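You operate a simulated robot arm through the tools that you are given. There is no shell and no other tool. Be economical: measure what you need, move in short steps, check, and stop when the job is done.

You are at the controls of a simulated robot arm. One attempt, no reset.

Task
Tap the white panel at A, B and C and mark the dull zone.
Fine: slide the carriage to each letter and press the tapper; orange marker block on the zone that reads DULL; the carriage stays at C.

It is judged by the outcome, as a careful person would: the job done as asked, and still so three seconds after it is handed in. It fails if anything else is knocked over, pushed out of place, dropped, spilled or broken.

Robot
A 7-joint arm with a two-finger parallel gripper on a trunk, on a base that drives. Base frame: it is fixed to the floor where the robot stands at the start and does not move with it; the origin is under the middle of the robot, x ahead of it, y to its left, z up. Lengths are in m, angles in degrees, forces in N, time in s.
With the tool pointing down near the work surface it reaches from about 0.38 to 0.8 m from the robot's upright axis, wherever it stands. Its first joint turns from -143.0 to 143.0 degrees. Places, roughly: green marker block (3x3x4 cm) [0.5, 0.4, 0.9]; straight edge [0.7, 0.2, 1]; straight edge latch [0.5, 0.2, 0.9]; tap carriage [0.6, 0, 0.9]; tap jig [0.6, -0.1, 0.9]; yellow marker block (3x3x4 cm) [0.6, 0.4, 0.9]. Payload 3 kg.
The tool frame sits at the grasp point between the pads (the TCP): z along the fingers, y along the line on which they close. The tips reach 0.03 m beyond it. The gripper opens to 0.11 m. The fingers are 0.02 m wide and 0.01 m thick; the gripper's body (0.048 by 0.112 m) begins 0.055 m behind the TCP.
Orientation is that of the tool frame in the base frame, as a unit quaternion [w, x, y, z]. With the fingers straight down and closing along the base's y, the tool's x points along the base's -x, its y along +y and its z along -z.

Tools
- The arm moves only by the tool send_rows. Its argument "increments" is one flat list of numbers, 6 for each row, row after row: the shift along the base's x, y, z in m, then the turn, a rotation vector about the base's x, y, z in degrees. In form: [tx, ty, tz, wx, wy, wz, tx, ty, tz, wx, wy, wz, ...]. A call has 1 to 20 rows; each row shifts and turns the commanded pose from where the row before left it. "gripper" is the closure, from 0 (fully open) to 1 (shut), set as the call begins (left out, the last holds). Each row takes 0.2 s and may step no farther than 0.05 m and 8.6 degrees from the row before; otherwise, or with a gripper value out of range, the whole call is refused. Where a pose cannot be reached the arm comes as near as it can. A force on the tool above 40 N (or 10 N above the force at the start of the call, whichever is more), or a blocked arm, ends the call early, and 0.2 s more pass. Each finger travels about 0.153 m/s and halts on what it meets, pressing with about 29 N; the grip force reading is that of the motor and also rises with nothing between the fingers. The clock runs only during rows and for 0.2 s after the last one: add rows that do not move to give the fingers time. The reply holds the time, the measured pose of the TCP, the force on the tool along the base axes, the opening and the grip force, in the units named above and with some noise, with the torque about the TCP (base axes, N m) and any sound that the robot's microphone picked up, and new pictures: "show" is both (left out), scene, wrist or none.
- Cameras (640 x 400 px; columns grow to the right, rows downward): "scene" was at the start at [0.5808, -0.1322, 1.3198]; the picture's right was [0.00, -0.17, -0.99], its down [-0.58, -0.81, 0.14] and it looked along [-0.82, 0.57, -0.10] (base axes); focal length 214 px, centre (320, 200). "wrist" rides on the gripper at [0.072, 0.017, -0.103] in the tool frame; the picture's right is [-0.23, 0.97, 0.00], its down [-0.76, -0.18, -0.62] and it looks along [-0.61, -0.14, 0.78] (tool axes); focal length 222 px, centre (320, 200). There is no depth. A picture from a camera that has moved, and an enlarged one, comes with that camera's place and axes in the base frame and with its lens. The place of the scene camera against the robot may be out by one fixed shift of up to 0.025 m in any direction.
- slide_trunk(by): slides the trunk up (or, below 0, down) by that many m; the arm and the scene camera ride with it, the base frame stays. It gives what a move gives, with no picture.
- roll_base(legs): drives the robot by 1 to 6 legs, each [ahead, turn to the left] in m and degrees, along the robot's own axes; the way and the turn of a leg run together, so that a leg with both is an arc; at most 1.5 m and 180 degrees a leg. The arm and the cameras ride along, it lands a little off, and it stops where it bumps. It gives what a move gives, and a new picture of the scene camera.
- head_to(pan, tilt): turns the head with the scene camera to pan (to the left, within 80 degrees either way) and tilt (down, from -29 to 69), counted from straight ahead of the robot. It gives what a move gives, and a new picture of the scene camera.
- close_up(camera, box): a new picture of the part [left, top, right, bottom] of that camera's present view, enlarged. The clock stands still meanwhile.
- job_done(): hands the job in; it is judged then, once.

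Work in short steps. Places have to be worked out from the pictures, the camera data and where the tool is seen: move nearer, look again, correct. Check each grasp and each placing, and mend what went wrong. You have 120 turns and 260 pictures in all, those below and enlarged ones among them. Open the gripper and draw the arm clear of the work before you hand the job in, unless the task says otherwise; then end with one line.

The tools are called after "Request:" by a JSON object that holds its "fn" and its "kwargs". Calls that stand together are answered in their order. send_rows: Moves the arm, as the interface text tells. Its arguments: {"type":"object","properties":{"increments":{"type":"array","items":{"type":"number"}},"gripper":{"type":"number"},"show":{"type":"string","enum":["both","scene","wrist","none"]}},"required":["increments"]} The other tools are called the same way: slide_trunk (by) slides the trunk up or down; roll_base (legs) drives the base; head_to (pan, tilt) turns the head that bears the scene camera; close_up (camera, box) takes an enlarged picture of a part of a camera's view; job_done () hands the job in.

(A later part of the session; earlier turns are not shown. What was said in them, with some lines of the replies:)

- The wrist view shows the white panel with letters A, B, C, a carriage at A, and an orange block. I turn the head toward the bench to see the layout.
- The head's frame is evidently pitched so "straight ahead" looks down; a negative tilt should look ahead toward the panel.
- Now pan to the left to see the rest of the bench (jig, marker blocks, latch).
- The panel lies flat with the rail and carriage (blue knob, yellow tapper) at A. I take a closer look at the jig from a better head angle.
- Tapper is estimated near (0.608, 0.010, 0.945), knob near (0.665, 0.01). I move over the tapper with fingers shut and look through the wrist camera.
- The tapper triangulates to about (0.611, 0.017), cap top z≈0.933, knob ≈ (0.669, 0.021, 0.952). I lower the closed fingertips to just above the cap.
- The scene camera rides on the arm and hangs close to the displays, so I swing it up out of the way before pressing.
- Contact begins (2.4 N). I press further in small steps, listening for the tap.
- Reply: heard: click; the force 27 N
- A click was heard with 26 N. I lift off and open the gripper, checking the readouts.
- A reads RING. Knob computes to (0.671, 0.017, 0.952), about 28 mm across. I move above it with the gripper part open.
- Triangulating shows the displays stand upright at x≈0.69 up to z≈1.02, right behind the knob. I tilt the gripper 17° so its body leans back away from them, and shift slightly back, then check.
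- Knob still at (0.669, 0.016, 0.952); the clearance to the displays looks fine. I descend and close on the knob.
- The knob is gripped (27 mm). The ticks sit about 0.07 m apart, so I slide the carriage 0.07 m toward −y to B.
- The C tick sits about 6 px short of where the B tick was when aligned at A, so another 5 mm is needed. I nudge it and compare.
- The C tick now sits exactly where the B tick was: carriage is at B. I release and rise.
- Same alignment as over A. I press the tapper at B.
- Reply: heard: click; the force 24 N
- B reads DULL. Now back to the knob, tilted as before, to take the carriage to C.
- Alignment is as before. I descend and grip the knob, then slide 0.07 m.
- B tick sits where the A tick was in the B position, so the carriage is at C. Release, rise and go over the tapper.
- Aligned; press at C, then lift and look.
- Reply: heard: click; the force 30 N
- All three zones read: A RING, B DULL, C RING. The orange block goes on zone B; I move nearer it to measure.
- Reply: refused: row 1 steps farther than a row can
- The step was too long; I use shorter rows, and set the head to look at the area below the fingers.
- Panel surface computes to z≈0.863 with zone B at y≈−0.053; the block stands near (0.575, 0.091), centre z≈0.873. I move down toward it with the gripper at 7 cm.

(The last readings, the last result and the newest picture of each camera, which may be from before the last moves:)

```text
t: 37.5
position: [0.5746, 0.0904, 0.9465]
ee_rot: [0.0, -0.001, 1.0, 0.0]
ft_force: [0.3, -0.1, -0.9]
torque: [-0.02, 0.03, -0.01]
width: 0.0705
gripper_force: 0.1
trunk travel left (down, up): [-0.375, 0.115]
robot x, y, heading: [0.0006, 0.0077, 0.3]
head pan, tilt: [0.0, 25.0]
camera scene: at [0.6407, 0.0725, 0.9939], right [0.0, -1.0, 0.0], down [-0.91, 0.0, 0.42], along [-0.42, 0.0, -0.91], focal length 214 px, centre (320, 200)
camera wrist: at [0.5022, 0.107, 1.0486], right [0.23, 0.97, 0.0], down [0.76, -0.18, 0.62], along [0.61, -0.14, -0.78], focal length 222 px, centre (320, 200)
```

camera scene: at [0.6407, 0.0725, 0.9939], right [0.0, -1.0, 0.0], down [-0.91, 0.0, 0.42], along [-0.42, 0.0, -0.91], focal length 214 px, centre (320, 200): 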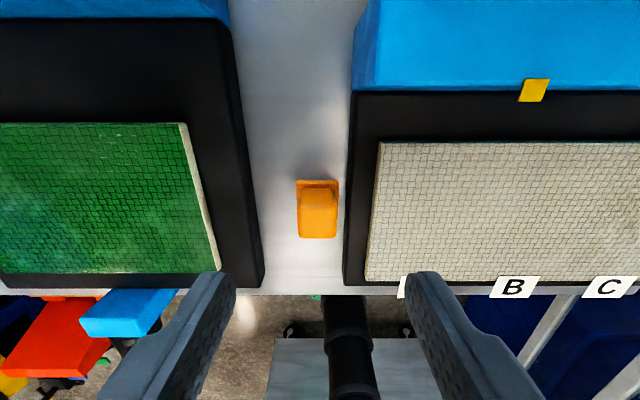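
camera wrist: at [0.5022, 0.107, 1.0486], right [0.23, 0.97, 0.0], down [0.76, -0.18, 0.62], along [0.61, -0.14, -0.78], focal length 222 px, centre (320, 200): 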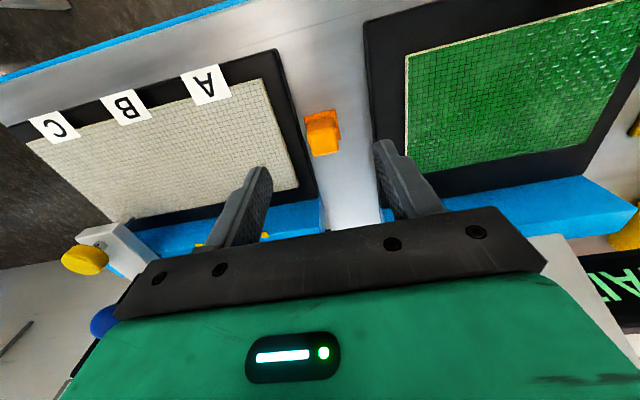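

Request:
{"fn": "close_up", "kwargs": {"camera": "scene", "box": [240, 140, 400, 240]}}

Request:
{"fn": "close_up", "kwargs": {"camera": "wrist", "box": [240, 80, 400, 180]}}

```text
4.00 times, centred on (320, 190) of scene
camera zoom: at [0.6407, 0.0725, 0.9939], right [0.0, -1.0, 0.0], down [-0.91, 0.0, 0.42], along [-0.42, 0.0, -0.91], focal length 858 px, centre (320, 240)
```

zoom: 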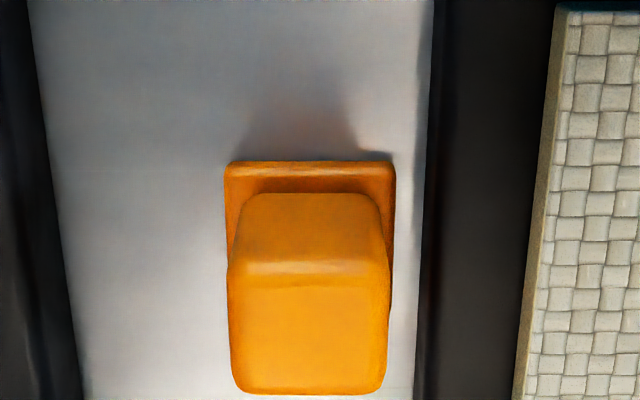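

```text
4.00 times, centred on (320, 130) of wrist
camera zoom: at [0.5022, 0.107, 1.0486], right [0.23, 0.97, 0.0], down [0.76, -0.18, 0.62], along [0.61, -0.14, -0.78], focal length 888 px, centre (320, 480)
```

zoom: 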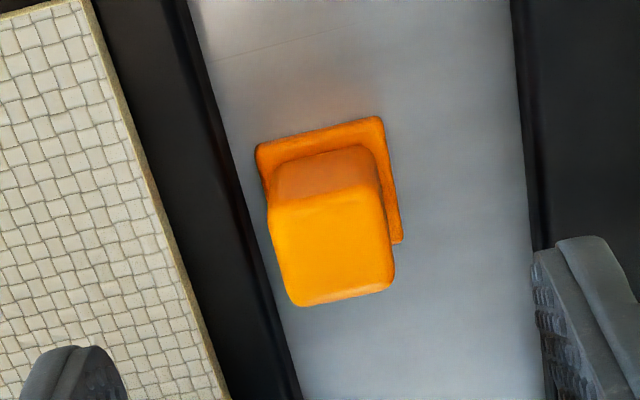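

The block has a flanged base and a body about 2.5 cm wide with top at z≈0.885, centre (0.574, 0.093). I narrow the opening to 5 cm (to clear the panel's mat) and descend to grip the upper part.

Request:
{"fn": "send_rows", "kwargs": {"increments": [0, 0.0025, 0, 0, 0, 0, 0, 0, -0.02, 0, 0, 0, 0, 0, -0.015, 0, 0, 0, 0, 0, 0, 0, 0, 0], "gripper": 0.545}}

```text
t: 38.5
position: [0.5747, 0.0938, 0.9113]
ee_rot: [0.0, -0.001, 1.0, 0.0]
ft_force: [-1.0, -0.1, 0.0]
torque: [-0.01, 0.0, -0.03]
width: 0.0501
gripper_force: 0.1
trunk travel left (down, up): [-0.375, 0.115]
robot x, y, heading: [-0.0009, 0.0083, 0.0]
head pan, tilt: [0.0, 25.0]
camera scene: at [0.6415, 0.0751, 0.9596], right [0.0, -1.0, 0.0], down [-0.91, 0.0, 0.42], along [-0.42, 0.0, -0.91], focal length 214 px, centre (320, 200)
camera wrist: at [0.503, 0.1095, 1.0143], right [0.23, 0.97, 0.0], down [0.76, -0.18, 0.62], along [0.61, -0.14, -0.78], focal length 222 px, centre (320, 200)
```

scene: 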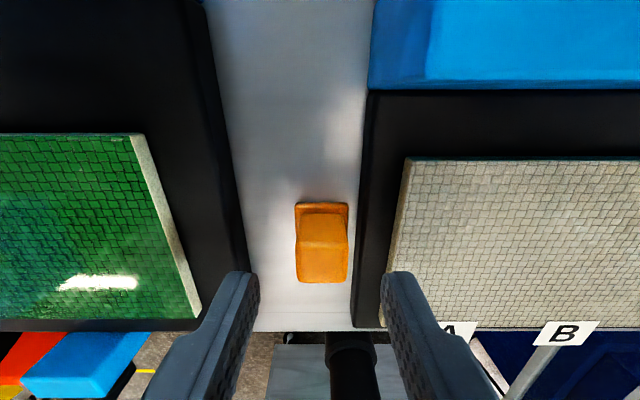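
wrist: 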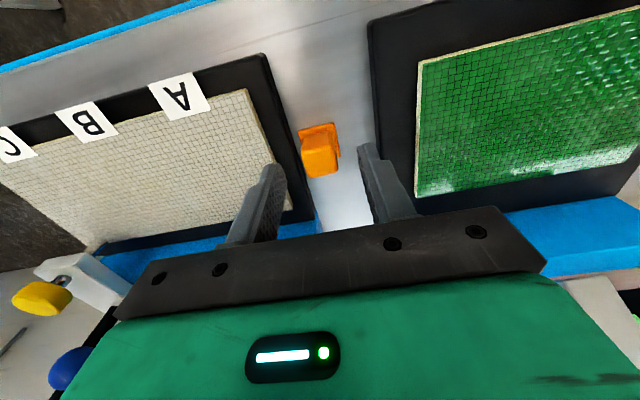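

Request:
{"fn": "send_rows", "kwargs": {"increments": [-0.001, 0.001, -0.006, 0, 0, 0, 0, 0, -0.006, 0, 0, 0, 0, 0, 0, 0, 0, 0], "gripper": 0.545}}

Request:
{"fn": "close_up", "kwargs": {"camera": "wrist", "box": [220, 100, 440, 238]}}

```text
t: 39.3
position: [0.5737, 0.0937, 0.8978]
ee_rot: [0.001, -0.001, 1.0, 0.0]
ft_force: [0.0, -0.4, 0.3]
torque: [-0.01, 0.02, 0.01]
width: 0.0502
gripper_force: 0.1
trunk travel left (down, up): [-0.375, 0.115]
robot x, y, heading: [0.0023, 0.0107, -0.2]
head pan, tilt: [0.0, 25.0]
camera scene: at [0.6403, 0.0763, 0.9473], right [0.0, -1.0, 0.0], down [-0.91, 0.0, 0.42], along [-0.42, 0.0, -0.91], focal length 214 px, centre (320, 200)
camera wrist: at [0.5018, 0.1107, 1.0019], right [0.23, 0.97, 0.0], down [0.76, -0.18, 0.62], along [0.61, -0.14, -0.78], focal length 222 px, centre (320, 200)
```

scene: 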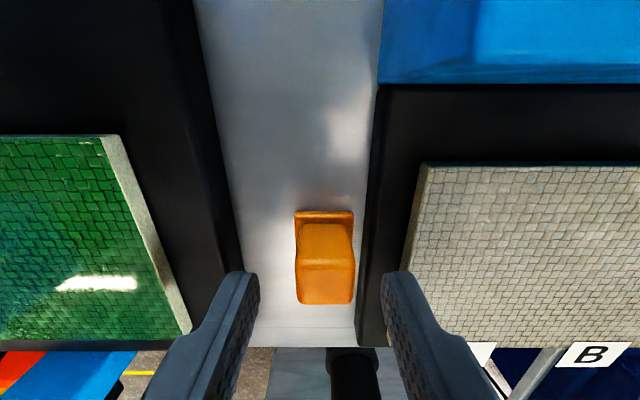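
wrist: 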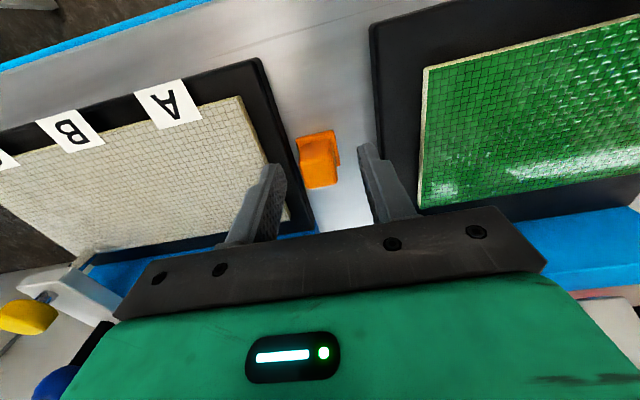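

```text
2.90 times, centred on (330, 169) of wrist
camera zoom: at [0.5018, 0.1107, 1.0019], right [0.23, 0.97, 0.0], down [0.76, -0.18, 0.62], along [0.61, -0.14, -0.78], focal length 644 px, centre (291, 290)
```

zoom: 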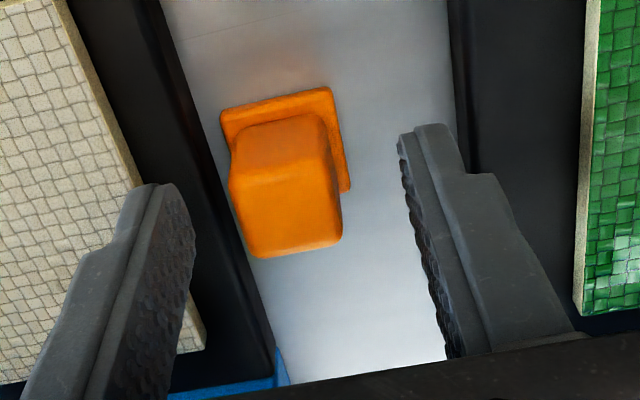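

The tips are about 19 mm below the block's top with the block centred. I go 3 mm lower and close.

Request:
{"fn": "send_rows", "kwargs": {"increments": [0, 0, -0.003, 0, 0, 0, 0, 0, 0, 0, 0, 0], "gripper": 0.545, "show": "none"}}

Request:
{"fn": "send_rows", "kwargs": {"increments": [0, 0, 0, 0, 0, 0, 0, 0, 0, 0, 0, 0, 0, 0, 0, 0, 0, 0], "gripper": 1}}

```text
t: 39.9
position: [0.5742, 0.0947, 0.8952]
ee_rot: [0.0, -0.001, 1.0, 0.0]
ft_force: [0.1, 0.4, 0.3]
torque: [-0.03, 0.03, 0.01]
width: 0.0499
gripper_force: 0.1
trunk travel left (down, up): [-0.375, 0.115]
robot x, y, heading: [-0.0018, 0.0086, 0.2]
head pan, tilt: [0.0, 25.0]
```

```text
t: 40.7
position: [0.5738, 0.0951, 0.8954]
ee_rot: [0.0, -0.001, 1.0, 0.0]
ft_force: [-0.1, 0.7, 2.7]
torque: [-0.02, -0.07, 0.04]
width: 0.0227
gripper_force: 28.7
trunk travel left (down, up): [-0.375, 0.115]
robot x, y, heading: [-0.0011, 0.008, -0.1]
head pan, tilt: [0.0, 25.0]
camera scene: at [0.6403, 0.0763, 0.9445], right [0.0, -1.0, 0.0], down [-0.91, 0.0, 0.42], along [-0.42, 0.0, -0.91], focal length 214 px, centre (320, 200)
camera wrist: at [0.5018, 0.1108, 0.9991], right [0.23, 0.97, 0.0], down [0.76, -0.18, 0.62], along [0.61, -0.14, -0.78], focal length 222 px, centre (320, 200)
```

scene: 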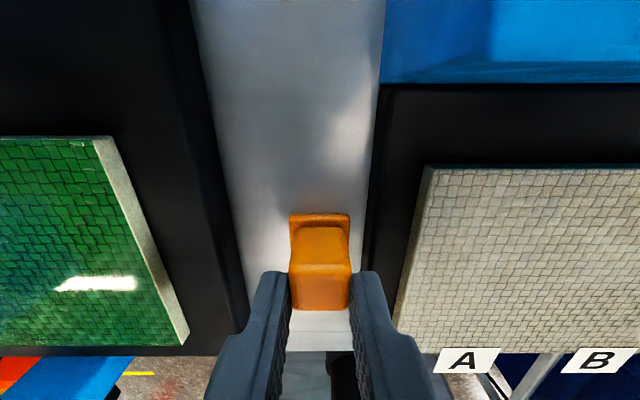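
wrist: 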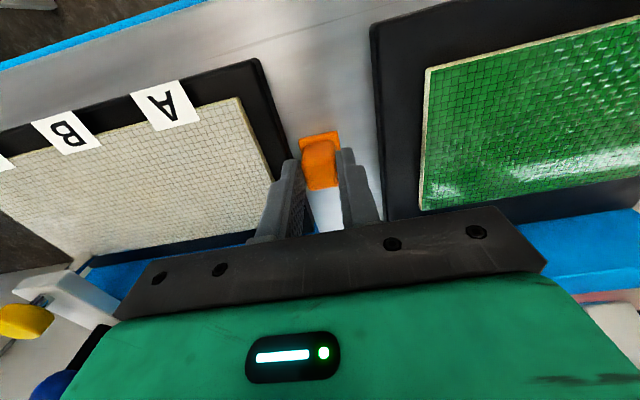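

The fingers stopped at 22.7 mm on the block. Lift a little and check.

Request:
{"fn": "send_rows", "kwargs": {"increments": [0, 0, 0.01, 0, 0, 0, 0, 0, 0.02, 0, 0, 0, 0, 0, 0.02, 0, 0, 0, 0, 0, 0, 0, 0, 0], "gripper": 1}}

Request:
{"fn": "close_up", "kwargs": {"camera": "wrist", "box": [220, 100, 440, 238]}}

```text
t: 41.7
position: [0.574, 0.0946, 0.945]
ee_rot: [-0.001, -0.001, 1.0, 0.0]
ft_force: [-1.1, -0.3, 0.1]
torque: [-0.03, 0.02, -0.01]
width: 0.0227
gripper_force: 28.8
trunk travel left (down, up): [-0.375, 0.115]
robot x, y, heading: [0.0043, 0.0069, 0.1]
head pan, tilt: [0.0, 25.0]
camera scene: at [0.6401, 0.0761, 0.9939], right [0.0, -1.0, 0.0], down [-0.91, 0.0, 0.42], along [-0.42, 0.0, -0.91], focal length 214 px, centre (320, 200)
camera wrist: at [0.5017, 0.1106, 1.0487], right [0.23, 0.97, 0.0], down [0.76, -0.18, 0.62], along [0.61, -0.14, -0.78], focal length 222 px, centre (320, 200)
```

scene: 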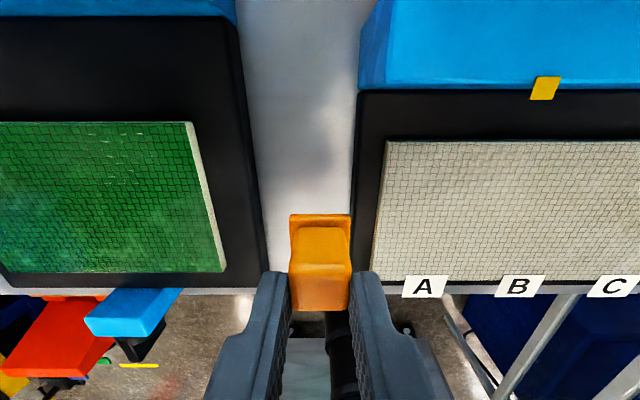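
wrist: 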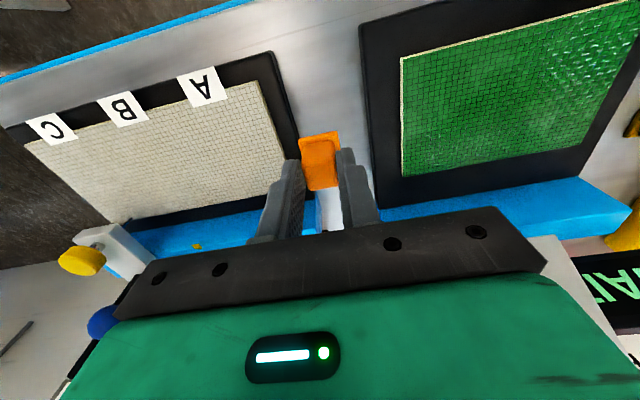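

```text
2.90 times, centred on (330, 169) of wrist
camera zoom: at [0.5017, 0.1106, 1.0487], right [0.23, 0.97, 0.0], down [0.76, -0.18, 0.62], along [0.61, -0.14, -0.78], focal length 644 px, centre (291, 290)
```

zoom: 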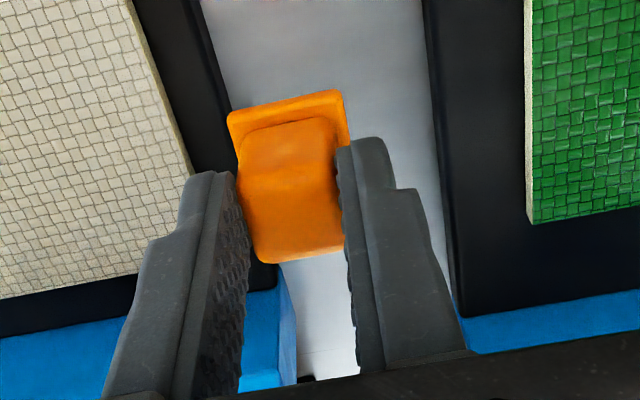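

The block is held firmly. I carry it over zone B (0.578, −0.053) and look before lowering.

Request:
{"fn": "send_rows", "kwargs": {"increments": [0.001, -0.037, 0.005, 0, 0, 0, 0.001, -0.037, 0, 0, 0, 0, 0.001, -0.037, 0, 0, 0, 0, 0.001, -0.0366, 0, 0, 0, 0, 0, 0, 0, 0, 0, 0], "gripper": 1}}

```text
t: 42.9
position: [0.5788, -0.0527, 0.9489]
ee_rot: [-0.001, -0.001, 1.0, 0.0]
ft_force: [0.8, 0.2, -1.1]
torque: [0.02, -0.01, 0.0]
width: 0.0224
gripper_force: 29.0
trunk travel left (down, up): [-0.375, 0.115]
robot x, y, heading: [0.0014, 0.0093, 0.2]
head pan, tilt: [0.0, 25.0]
camera scene: at [0.6442, -0.0709, 0.9989], right [0.0, -1.0, 0.0], down [-0.91, 0.0, 0.42], along [-0.42, 0.0, -0.91], focal length 214 px, centre (320, 200)
camera wrist: at [0.5057, -0.0364, 1.0537], right [0.23, 0.97, 0.0], down [0.76, -0.18, 0.62], along [0.61, -0.14, -0.78], focal length 222 px, centre (320, 200)
```

scene: 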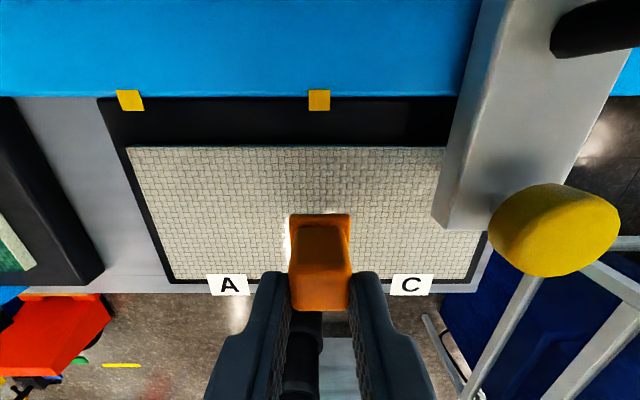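
wrist: 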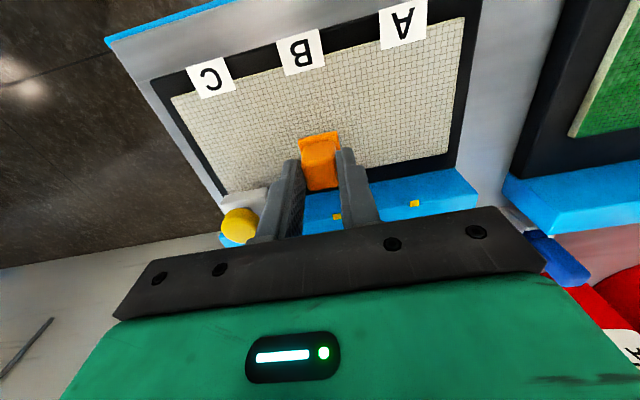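

The block is centred between A and C in line with the B tick. I lower, the last millimetres slowly until contact.

Request:
{"fn": "send_rows", "kwargs": {"increments": [0, 0, -0.02, 0, 0, 0, 0, 0, -0.01, 0, 0, 0, 0, 0, -0.003, 0, 0, 0, 0, 0, -0.002, 0, 0, 0, 0, 0, 0, 0, 0, 0], "gripper": 1, "show": "wrist"}}

```text
t: 44.1
position: [0.5785, -0.0523, 0.916]
ee_rot: [0.001, 0.0, 1.0, 0.0]
ft_force: [3.0, 1.2, 26.0]
torque: [0.06, -0.21, 0.01]
width: 0.0228
gripper_force: 29.1
trunk travel left (down, up): [-0.375, 0.115]
robot x, y, heading: [-0.0023, 0.0068, -0.2]
head pan, tilt: [0.0, 25.0]
camera wrist: at [0.5054, -0.0363, 1.0197], right [0.23, 0.97, 0.0], down [0.76, -0.18, 0.63], along [0.61, -0.14, -0.78], focal length 222 px, centre (320, 200)
```

wrist: 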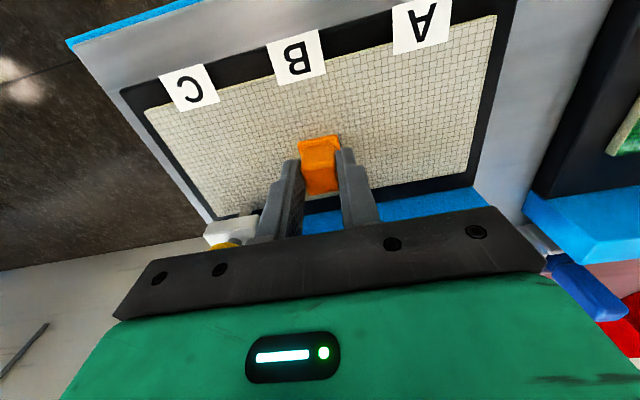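

Contact at 26 N; I ease up 1.5 mm, open slowly to a partial width, and rise straight up.

Request:
{"fn": "send_rows", "kwargs": {"increments": [0, 0, 0.0015, 0, 0, 0, 0, 0, 0, 0, 0, 0], "gripper": 1, "show": "none"}}

Request:
{"fn": "send_rows", "kwargs": {"increments": [0, 0, 0, 0, 0, 0, 0, 0, 0, 0, 0, 0], "gripper": 0.55, "show": "wrist"}}

Request:
{"fn": "send_rows", "kwargs": {"increments": [0, 0, 0.03, 0, 0, 0, 0, 0, 0.04, 0, 0, 0, 0, 0, 0.045, 0, 0, 0, -0.03, 0, 0.035, 0, 0, 0, -0.03, 0, 0.03, 0, 0, 0, 0, 0, 0, 0, 0, 0], "gripper": 0.55}}

Request:
{"fn": "close_up", "kwargs": {"camera": "wrist", "box": [200, 20, 480, 220]}}

```text
t: 44.7
position: [0.5776, -0.0544, 0.9166]
ee_rot: [-0.001, -0.001, 1.0, 0.0]
ft_force: [3.3, 1.2, 9.0]
torque: [0.05, -0.16, 0.05]
width: 0.0227
gripper_force: 29.0
trunk travel left (down, up): [-0.375, 0.115]
robot x, y, heading: [0.0009, 0.0088, 0.2]
head pan, tilt: [0.0, 25.0]
```

```text
t: 45.3
position: [0.5777, -0.0538, 0.9168]
ee_rot: [-0.002, 0.0, 1.0, -0.001]
ft_force: [1.0, -0.1, 0.0]
torque: [0.0, -0.03, 0.01]
width: 0.0494
gripper_force: 0.0
trunk travel left (down, up): [-0.375, 0.115]
robot x, y, heading: [0.0012, 0.0089, -0.2]
head pan, tilt: [0.0, 25.0]
camera wrist: at [0.5059, -0.0367, 1.0202], right [0.23, 0.97, 0.0], down [0.76, -0.18, 0.62], along [0.61, -0.14, -0.78], focal length 222 px, centre (320, 200)
```

wrist: 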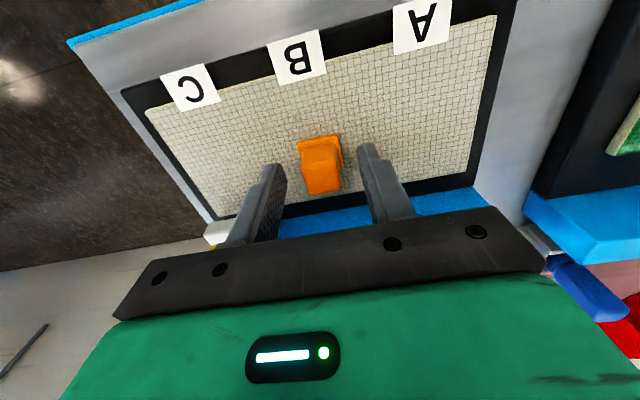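

```text
t: 46.7
position: [0.5175, -0.0527, 1.0964]
ee_rot: [0.001, 0.0, 1.0, 0.0]
ft_force: [0.3, 0.2, 0.1]
torque: [0.02, -0.01, 0.02]
width: 0.0495
gripper_force: 0.1
trunk travel left (down, up): [-0.375, 0.115]
robot x, y, heading: [-0.0008, 0.0043, 0.0]
head pan, tilt: [0.0, 25.0]
camera scene: at [0.584, -0.0717, 1.1458], right [0.0, -1.0, 0.0], down [-0.91, 0.0, 0.42], along [-0.42, 0.0, -0.91], focal length 214 px, centre (320, 200)
camera wrist: at [0.4455, -0.0372, 1.2004], right [0.23, 0.97, 0.0], down [0.76, -0.18, 0.62], along [0.61, -0.14, -0.78], focal length 222 px, centre (320, 200)
```

scene: 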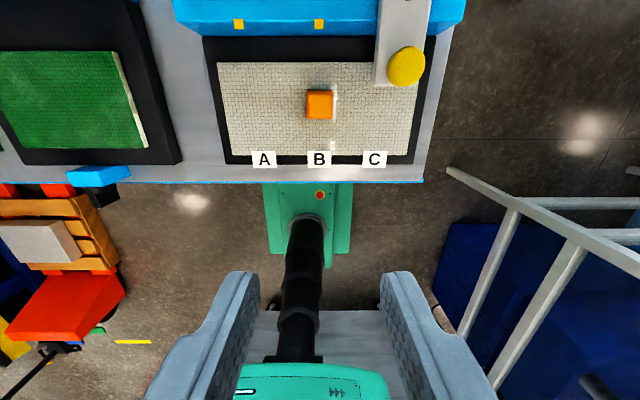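
wrist: 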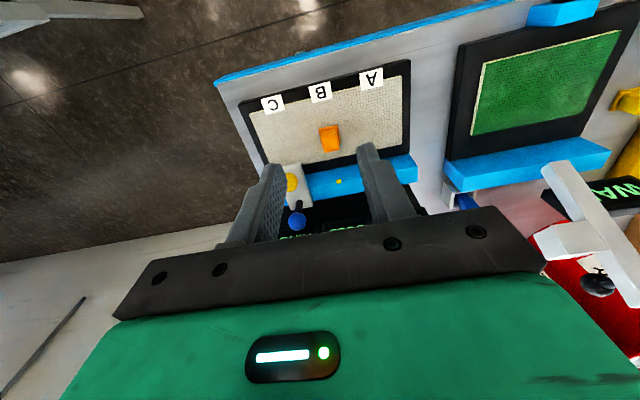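

```text
2.00 times, centred on (340, 120) of wrist
camera zoom: at [0.4455, -0.0372, 1.2004], right [0.23, 0.97, 0.0], down [0.76, -0.18, 0.62], along [0.61, -0.14, -0.78], focal length 444 px, centre (280, 360)
```

zoom: 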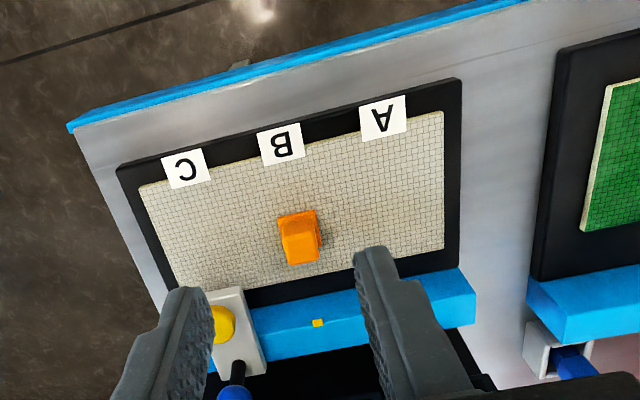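

The block stands upright in line with B, and the carriage is at C. I draw the arm clear, open fully and check the readouts a last time.

Request:
{"fn": "send_rows", "kwargs": {"increments": [-0.02, 0, 0.04, 0, 0, 0, 0, 0, 0.04, 0, 0, 0, 0, 0, 0.03, 0, 0, 0, 0, 0, 0, 0, 0, 0], "gripper": 0, "show": "none"}}

Request:
{"fn": "close_up", "kwargs": {"camera": "wrist", "box": [200, 40, 480, 220]}}

```text
t: 47.7
position: [0.4979, -0.0528, 1.2068]
ee_rot: [0.0, -0.001, 1.0, 0.0]
ft_force: [-0.5, 0.4, 0.0]
torque: [-0.02, 0.01, -0.02]
width: 0.1097
gripper_force: 0.1
trunk travel left (down, up): [-0.375, 0.115]
robot x, y, heading: [0.003, 0.0071, -0.0]
head pan, tilt: [0.0, 25.0]
```

```text
2.22 times, centred on (340, 130) of wrist
camera zoom: at [0.4266, -0.0366, 1.3116], right [0.23, 0.97, 0.0], down [0.76, -0.18, 0.62], along [0.61, -0.14, -0.78], focal length 494 px, centre (276, 356)
```

zoom: 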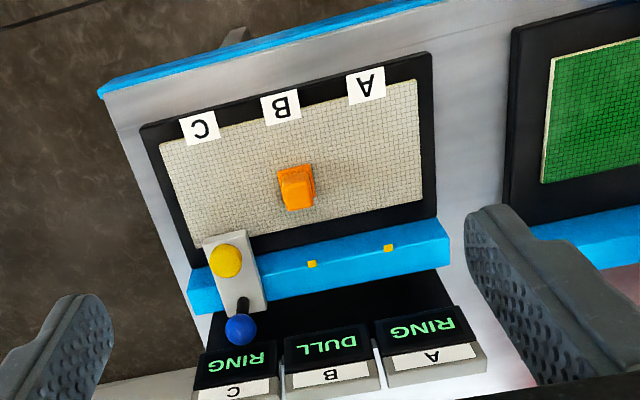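

A RING, B DULL, C RING; the orange block stands on B, the carriage is at C and the arm is clear. I hand the job in.

Request:
{"fn": "job_done", "kwargs": {}}

```text
The job is handed in.
```

I tapped the panel at A, B and C: A and C read RING and B reads DULL. The orange marker block stands on zone B, the carriage is at C, and the arm is clear with the gripper open.
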